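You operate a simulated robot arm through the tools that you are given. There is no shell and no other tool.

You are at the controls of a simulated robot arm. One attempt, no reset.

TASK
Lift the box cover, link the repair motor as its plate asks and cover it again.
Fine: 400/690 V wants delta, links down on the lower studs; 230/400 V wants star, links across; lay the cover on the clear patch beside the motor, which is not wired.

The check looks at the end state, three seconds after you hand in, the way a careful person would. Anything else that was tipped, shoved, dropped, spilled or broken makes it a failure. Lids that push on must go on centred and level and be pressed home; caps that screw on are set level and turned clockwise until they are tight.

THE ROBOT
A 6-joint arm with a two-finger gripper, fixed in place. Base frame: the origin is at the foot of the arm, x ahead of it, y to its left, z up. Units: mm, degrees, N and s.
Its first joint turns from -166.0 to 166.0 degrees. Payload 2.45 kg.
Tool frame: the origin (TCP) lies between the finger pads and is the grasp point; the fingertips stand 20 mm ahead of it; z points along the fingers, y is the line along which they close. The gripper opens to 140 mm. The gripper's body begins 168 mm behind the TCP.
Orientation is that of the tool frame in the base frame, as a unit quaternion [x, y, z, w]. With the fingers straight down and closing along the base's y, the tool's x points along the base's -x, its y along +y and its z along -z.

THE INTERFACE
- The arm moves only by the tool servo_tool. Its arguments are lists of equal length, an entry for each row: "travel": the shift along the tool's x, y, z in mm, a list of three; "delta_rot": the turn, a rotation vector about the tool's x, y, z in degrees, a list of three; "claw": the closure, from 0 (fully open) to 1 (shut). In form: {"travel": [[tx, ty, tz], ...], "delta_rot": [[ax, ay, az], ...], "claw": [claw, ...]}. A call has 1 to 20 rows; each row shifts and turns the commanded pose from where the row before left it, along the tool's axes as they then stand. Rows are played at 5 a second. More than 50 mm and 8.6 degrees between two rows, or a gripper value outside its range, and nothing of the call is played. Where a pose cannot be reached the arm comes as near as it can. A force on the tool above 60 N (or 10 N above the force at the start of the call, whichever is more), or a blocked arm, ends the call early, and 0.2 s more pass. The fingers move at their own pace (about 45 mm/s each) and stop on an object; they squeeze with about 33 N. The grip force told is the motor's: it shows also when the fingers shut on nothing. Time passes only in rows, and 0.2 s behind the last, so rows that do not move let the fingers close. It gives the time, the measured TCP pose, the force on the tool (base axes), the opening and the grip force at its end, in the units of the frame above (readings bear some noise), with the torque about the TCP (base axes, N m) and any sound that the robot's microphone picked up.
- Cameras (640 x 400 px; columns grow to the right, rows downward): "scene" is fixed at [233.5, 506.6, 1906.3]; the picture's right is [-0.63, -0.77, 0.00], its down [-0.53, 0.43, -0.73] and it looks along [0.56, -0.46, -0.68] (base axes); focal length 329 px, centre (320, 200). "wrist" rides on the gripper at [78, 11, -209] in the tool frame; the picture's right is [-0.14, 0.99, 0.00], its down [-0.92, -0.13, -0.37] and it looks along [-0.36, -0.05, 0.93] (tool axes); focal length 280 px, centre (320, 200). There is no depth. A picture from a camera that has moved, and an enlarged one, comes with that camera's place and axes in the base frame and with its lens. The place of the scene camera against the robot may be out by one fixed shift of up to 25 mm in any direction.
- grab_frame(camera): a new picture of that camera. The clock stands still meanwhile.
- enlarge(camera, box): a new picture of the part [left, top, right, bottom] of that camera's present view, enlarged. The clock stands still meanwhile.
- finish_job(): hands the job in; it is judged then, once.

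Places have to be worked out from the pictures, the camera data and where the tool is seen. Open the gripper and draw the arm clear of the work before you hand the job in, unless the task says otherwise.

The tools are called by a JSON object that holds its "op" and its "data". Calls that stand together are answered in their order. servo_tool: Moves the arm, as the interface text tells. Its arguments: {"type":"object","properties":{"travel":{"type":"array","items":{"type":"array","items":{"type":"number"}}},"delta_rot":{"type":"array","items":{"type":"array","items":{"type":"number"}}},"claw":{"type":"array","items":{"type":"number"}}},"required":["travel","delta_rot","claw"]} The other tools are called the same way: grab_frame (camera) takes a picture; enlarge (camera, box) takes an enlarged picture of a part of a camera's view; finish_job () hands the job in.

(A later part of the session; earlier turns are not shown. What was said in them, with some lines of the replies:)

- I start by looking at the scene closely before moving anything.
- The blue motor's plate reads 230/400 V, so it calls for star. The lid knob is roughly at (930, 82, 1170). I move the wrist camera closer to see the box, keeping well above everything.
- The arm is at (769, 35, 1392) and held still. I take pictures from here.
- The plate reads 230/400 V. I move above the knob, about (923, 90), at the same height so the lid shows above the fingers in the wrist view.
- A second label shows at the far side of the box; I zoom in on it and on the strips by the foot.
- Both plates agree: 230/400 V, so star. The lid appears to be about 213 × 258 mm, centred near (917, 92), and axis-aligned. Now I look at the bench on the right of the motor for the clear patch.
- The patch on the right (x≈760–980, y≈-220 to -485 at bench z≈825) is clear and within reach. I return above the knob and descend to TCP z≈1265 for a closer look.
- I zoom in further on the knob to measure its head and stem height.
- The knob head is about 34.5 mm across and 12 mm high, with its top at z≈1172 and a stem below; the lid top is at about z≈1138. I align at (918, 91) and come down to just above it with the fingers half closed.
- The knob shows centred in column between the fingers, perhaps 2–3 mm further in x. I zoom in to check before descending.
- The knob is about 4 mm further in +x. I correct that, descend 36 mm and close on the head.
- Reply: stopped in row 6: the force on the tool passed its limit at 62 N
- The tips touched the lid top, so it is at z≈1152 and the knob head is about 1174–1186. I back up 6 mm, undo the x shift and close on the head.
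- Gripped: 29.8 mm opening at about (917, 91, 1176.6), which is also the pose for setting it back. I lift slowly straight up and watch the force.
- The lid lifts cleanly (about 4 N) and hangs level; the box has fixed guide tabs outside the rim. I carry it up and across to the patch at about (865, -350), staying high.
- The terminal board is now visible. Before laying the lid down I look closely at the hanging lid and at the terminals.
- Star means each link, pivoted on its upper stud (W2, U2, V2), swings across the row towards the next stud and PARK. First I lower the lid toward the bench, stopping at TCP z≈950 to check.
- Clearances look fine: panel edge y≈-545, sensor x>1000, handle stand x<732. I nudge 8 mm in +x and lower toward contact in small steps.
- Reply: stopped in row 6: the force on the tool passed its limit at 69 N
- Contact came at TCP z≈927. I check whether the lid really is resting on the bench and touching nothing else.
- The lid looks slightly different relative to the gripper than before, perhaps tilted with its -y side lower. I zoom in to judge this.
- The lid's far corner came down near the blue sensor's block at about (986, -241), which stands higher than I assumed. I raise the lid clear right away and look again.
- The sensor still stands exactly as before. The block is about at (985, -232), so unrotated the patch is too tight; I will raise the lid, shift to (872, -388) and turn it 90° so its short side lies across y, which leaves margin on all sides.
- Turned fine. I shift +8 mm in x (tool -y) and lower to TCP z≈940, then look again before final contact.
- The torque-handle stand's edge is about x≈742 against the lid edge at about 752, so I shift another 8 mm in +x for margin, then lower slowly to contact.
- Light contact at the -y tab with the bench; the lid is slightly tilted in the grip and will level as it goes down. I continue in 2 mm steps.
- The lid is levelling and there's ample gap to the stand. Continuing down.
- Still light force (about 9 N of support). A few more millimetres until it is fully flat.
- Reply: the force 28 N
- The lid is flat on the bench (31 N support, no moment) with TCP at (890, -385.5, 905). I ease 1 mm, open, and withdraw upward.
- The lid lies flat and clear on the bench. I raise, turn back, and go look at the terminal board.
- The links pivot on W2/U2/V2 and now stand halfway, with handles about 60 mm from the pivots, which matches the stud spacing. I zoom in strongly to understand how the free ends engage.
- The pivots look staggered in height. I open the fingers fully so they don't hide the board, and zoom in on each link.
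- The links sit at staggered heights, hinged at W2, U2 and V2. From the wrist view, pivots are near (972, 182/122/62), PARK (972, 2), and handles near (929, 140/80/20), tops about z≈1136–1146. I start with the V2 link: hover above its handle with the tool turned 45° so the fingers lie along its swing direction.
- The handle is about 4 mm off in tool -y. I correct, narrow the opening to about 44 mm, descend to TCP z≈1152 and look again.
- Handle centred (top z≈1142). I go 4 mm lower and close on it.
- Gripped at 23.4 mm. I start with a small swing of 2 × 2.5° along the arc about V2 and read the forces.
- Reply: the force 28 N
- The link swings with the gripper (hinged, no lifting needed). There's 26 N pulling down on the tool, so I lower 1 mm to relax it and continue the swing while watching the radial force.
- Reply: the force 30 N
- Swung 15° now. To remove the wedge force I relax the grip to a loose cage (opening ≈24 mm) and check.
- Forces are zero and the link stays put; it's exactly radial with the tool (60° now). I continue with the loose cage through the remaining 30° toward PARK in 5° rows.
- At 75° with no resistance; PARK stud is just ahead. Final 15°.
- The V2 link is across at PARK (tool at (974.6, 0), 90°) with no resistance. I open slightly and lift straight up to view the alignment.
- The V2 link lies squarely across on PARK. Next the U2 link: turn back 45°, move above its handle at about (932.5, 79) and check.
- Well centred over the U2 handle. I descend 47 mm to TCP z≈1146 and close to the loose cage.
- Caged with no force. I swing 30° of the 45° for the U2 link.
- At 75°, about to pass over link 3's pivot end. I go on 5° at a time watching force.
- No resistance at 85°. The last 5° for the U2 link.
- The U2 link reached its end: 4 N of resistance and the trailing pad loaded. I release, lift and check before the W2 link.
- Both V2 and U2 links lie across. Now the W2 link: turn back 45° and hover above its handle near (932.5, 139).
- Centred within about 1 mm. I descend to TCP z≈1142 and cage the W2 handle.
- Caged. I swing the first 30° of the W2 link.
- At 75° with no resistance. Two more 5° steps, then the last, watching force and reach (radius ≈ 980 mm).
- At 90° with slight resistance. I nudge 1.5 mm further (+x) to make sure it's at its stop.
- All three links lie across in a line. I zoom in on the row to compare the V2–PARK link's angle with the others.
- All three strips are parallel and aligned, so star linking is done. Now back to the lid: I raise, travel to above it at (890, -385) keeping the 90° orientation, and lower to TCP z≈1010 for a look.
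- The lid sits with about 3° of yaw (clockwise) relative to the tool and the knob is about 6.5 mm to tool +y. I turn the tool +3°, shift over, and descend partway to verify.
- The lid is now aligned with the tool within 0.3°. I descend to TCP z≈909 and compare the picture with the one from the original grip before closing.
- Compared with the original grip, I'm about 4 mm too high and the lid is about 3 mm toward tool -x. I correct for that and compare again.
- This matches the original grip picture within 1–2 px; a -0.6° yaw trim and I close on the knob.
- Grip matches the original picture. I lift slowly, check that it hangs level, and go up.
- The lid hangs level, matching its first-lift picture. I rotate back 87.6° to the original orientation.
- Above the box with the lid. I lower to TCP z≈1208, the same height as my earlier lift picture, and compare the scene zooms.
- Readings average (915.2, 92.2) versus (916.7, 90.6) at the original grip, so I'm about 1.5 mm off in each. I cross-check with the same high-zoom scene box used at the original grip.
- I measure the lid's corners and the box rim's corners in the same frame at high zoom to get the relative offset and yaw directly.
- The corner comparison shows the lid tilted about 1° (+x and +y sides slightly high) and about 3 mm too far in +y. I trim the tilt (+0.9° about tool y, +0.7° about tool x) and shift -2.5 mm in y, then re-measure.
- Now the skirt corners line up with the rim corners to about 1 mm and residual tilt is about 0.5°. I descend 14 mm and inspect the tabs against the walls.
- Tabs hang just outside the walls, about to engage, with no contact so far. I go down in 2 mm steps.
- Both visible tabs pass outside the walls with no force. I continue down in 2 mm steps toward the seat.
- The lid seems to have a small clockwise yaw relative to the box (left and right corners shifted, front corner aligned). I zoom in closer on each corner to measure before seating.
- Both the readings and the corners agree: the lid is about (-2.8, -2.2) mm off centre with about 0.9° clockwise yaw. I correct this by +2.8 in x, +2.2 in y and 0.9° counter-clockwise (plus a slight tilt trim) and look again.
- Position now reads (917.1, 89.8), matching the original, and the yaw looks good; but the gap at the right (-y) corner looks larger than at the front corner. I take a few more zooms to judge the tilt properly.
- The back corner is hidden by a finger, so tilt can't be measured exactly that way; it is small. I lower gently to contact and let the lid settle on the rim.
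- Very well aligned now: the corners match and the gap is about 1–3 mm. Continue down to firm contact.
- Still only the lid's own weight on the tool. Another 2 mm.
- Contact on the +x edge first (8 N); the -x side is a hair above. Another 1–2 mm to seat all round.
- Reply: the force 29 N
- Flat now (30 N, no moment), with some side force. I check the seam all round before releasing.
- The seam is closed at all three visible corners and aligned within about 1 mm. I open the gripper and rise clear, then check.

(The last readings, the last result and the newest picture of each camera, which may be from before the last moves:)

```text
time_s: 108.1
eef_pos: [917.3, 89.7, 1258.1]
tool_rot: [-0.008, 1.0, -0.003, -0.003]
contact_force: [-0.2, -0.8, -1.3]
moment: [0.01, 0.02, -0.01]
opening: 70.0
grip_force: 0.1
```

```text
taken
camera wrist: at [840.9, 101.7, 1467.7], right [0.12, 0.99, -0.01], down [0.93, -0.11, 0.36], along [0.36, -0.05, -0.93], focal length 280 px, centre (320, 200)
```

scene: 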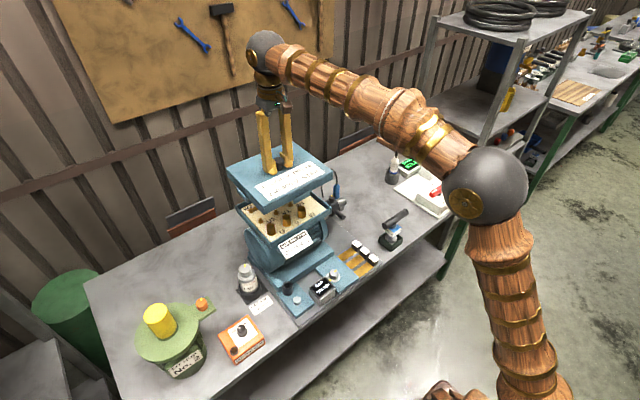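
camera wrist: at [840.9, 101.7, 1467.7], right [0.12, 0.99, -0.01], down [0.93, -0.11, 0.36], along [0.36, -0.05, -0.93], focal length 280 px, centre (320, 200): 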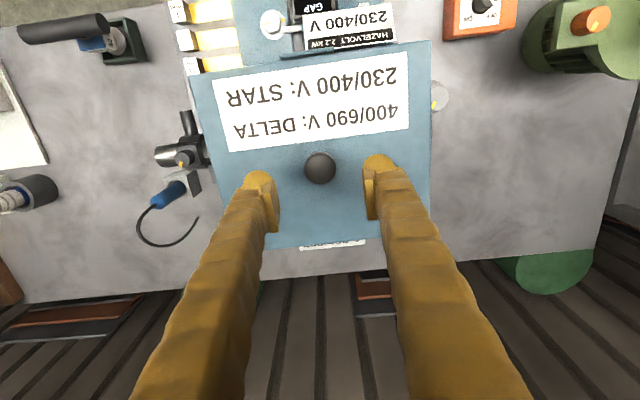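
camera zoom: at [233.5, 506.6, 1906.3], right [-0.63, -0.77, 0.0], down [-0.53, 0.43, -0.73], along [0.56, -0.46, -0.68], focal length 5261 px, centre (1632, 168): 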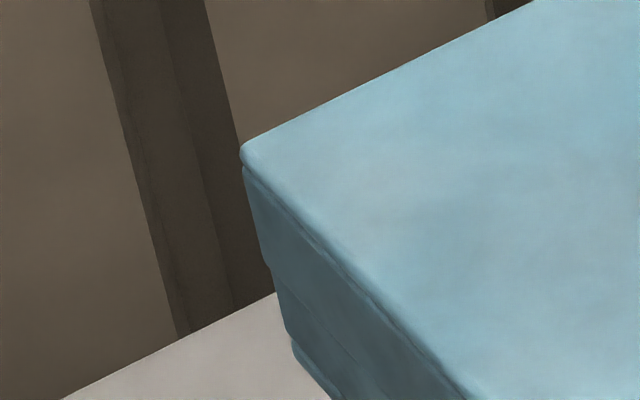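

After release the lid settled flush at all corners. I compare with the same zoom I took before ever touching it.

{"op": "enlarge", "data": {"camera": "scene", "box": [240, 190, 340, 250]}}

{"op": "enlarge", "data": {"camera": "scene", "box": [264, 180, 304, 205]}}

{"op": "enlarge", "data": {"camera": "scene", "box": [220, 160, 360, 270]}}

```text
6.40 times, centred on (290, 220) of scene
camera zoom: at [233.5, 506.6, 1906.3], right [-0.63, -0.77, 0.0], down [-0.53, 0.43, -0.73], along [0.56, -0.46, -0.68], focal length 2104 px, centre (512, 72)
```

zoom: 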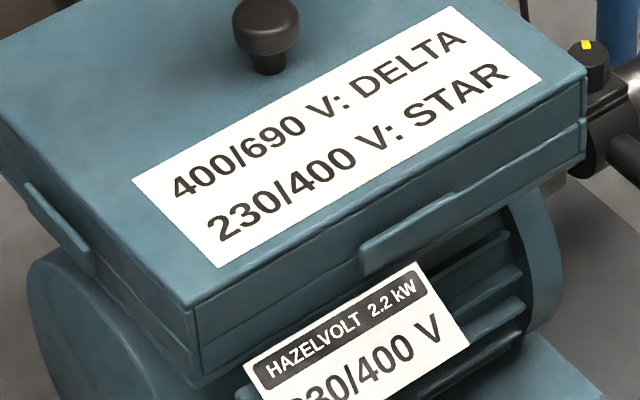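

```text
16.00 times, centred on (284, 192) of scene
camera zoom: at [233.5, 506.6, 1906.3], right [-0.63, -0.77, 0.0], down [-0.53, 0.43, -0.73], along [0.56, -0.46, -0.68], focal length 5261 px, centre (896, 320)
```

zoom: 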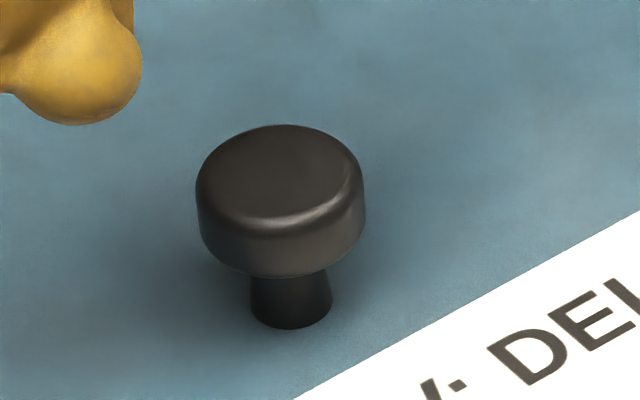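

```text
3.64 times, centred on (290, 215) of scene
camera zoom: at [233.5, 506.6, 1906.3], right [-0.63, -0.77, 0.0], down [-0.53, 0.43, -0.73], along [0.56, -0.46, -0.68], focal length 1196 px, centre (429, 146)
```

zoom: 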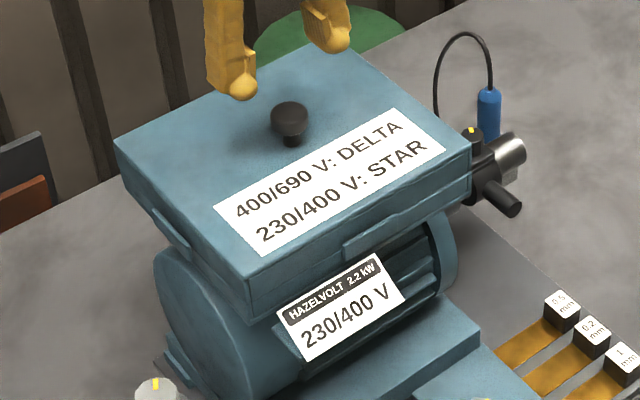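

The knob and label are within 0.5 mm of their original places and at the same height: the cover is home, centred and level. I withdraw the arm up and back to its starting area with the gripper open.

{"op": "servo_tool", "data": {"travel": [[0, 0, -45], [0, 0, -45], [0, 0, -45], [0, 0, -45], [40, -20, -5], [40, -20, -5], [40, -20, 0], [40, -20, 0], [40, -20, 0], [40, -20, 0], [40, -20, 0], [40, -20, 0], [40, -20, 0], [0, 0, 0], [0, 0, 0]], "delta_rot": [[0, 0, 0], [0, 0, 0], [0, 0, 0], [0, 0, 0], [0, 0, 0], [0, 0, 0], [0, 0, 0], [0, 0, 0], [0, 0, 0], [0, 0, 0], [0, 0, 0], [0, 0, 0], [0, 0, 0], [0, 0, 0], [0, 0, 0]], "claw": [0.5, 0.4, 0.2, 0, 0, 0, 0, 0, 0, 0, 0, 0, 0, 0, 0]}}

{"op": "grab_frame", "data": {"camera": "scene"}}

{"op": "grab_frame", "data": {"camera": "wrist"}}

{"op": "enlarge", "data": {"camera": "scene", "box": [220, 160, 420, 320]}}

{"op": "enlarge", "data": {"camera": "scene", "box": [310, 160, 370, 230]}}

{"op": "enlarge", "data": {"camera": "scene", "box": [360, 120, 500, 230]}}

```text
time_s: 111.3
eef_pos: [560.4, -96.8, 1452.4]
tool_rot: [-0.009, 1.0, -0.003, -0.003]
contact_force: [0.6, -0.3, -0.3]
moment: [-0.03, 0.0, 0.0]
opening: 140.1
grip_force: 0.0
```

```text
taken
```

scene: 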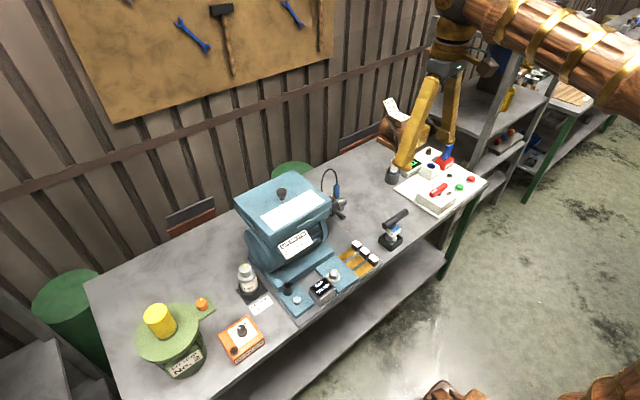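

```text
taken
camera wrist: at [482.9, -85.5, 1661.3], right [0.12, 0.99, -0.01], down [0.93, -0.11, 0.36], along [0.36, -0.05, -0.93], focal length 280 px, centre (320, 200)
```

wrist: 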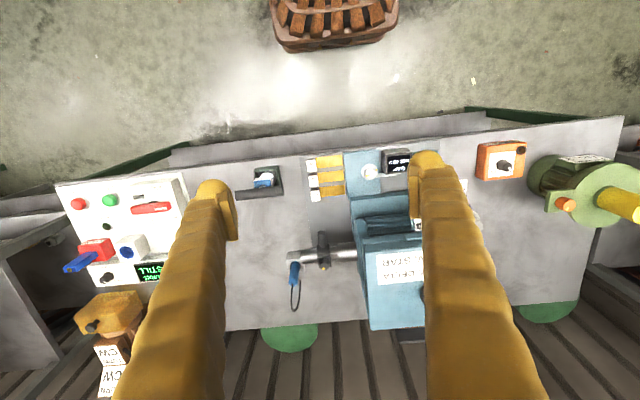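

```text
2.50 times, centred on (320, 240) of scene
camera zoom: at [233.5, 506.6, 1906.3], right [-0.63, -0.77, 0.0], down [-0.53, 0.43, -0.73], along [0.56, -0.46, -0.68], focal length 822 px, centre (320, 100)
```

zoom: 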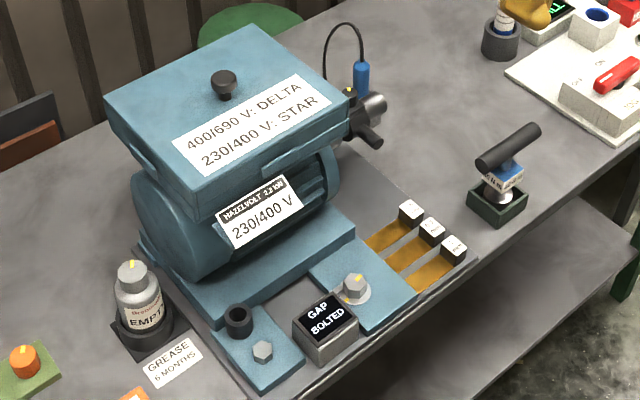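

```text
5.71 times, centred on (340, 195) of scene
camera zoom: at [233.5, 506.6, 1906.3], right [-0.63, -0.77, 0.0], down [-0.53, 0.43, -0.73], along [0.56, -0.46, -0.68], focal length 1879 px, centre (206, 229)
```

zoom: 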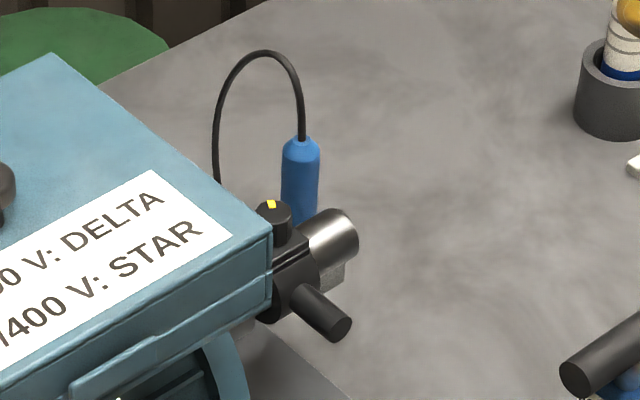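

```text
3.64 times, centred on (430, 175) of scene
camera zoom: at [233.5, 506.6, 1906.3], right [-0.63, -0.77, 0.0], down [-0.53, 0.43, -0.73], along [0.56, -0.46, -0.68], focal length 1196 px, centre (-80, 291)
```

zoom: 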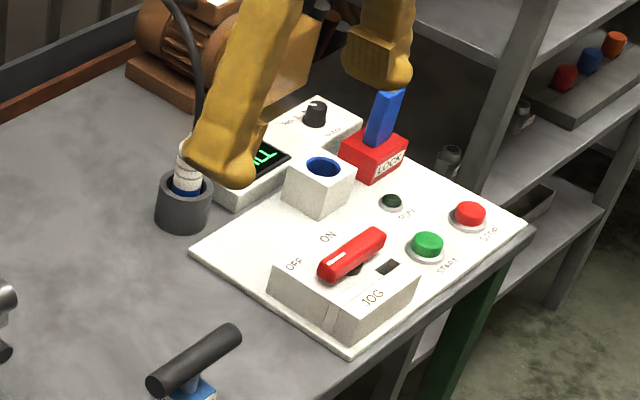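

Everything stands as it did at the start: sensor, torque handle, panel, bottle and shims are unmoved. The links are set to star, the cover is back on centred and level, the gripper is open and the arm is clear. I hand the job in.

{"op": "finish_job", "data": {}}

```text
The job is handed in.
```

The motor's plates read 230/400 V, so I linked it in star and put the cover back on.

- **Links:** the W2, U2 and V2 links now lie across to U2, V2 and PARK. I felt the end stop on the W2 and U2 links. I didn't feel one on the V2 link, but in the pictures it lies parallel with the others.
- **Cover:** it is level and within about 0.5 mm of its original position and height. It was pressed with about 30 N before I let go, and the seam is closed at the three corners I could see.
- **Contact on the way:** on the first try at laying the cover down, it landed on the block under the blue sensor and the force reached 69 N before the arm stopped. I lifted straight off and turned the cover 90° to fit the clear patch. In later pictures the sensor looks unmoved, as does everything else on the bench.

The gripper is open and the arm is back at its starting position, clear of the work.
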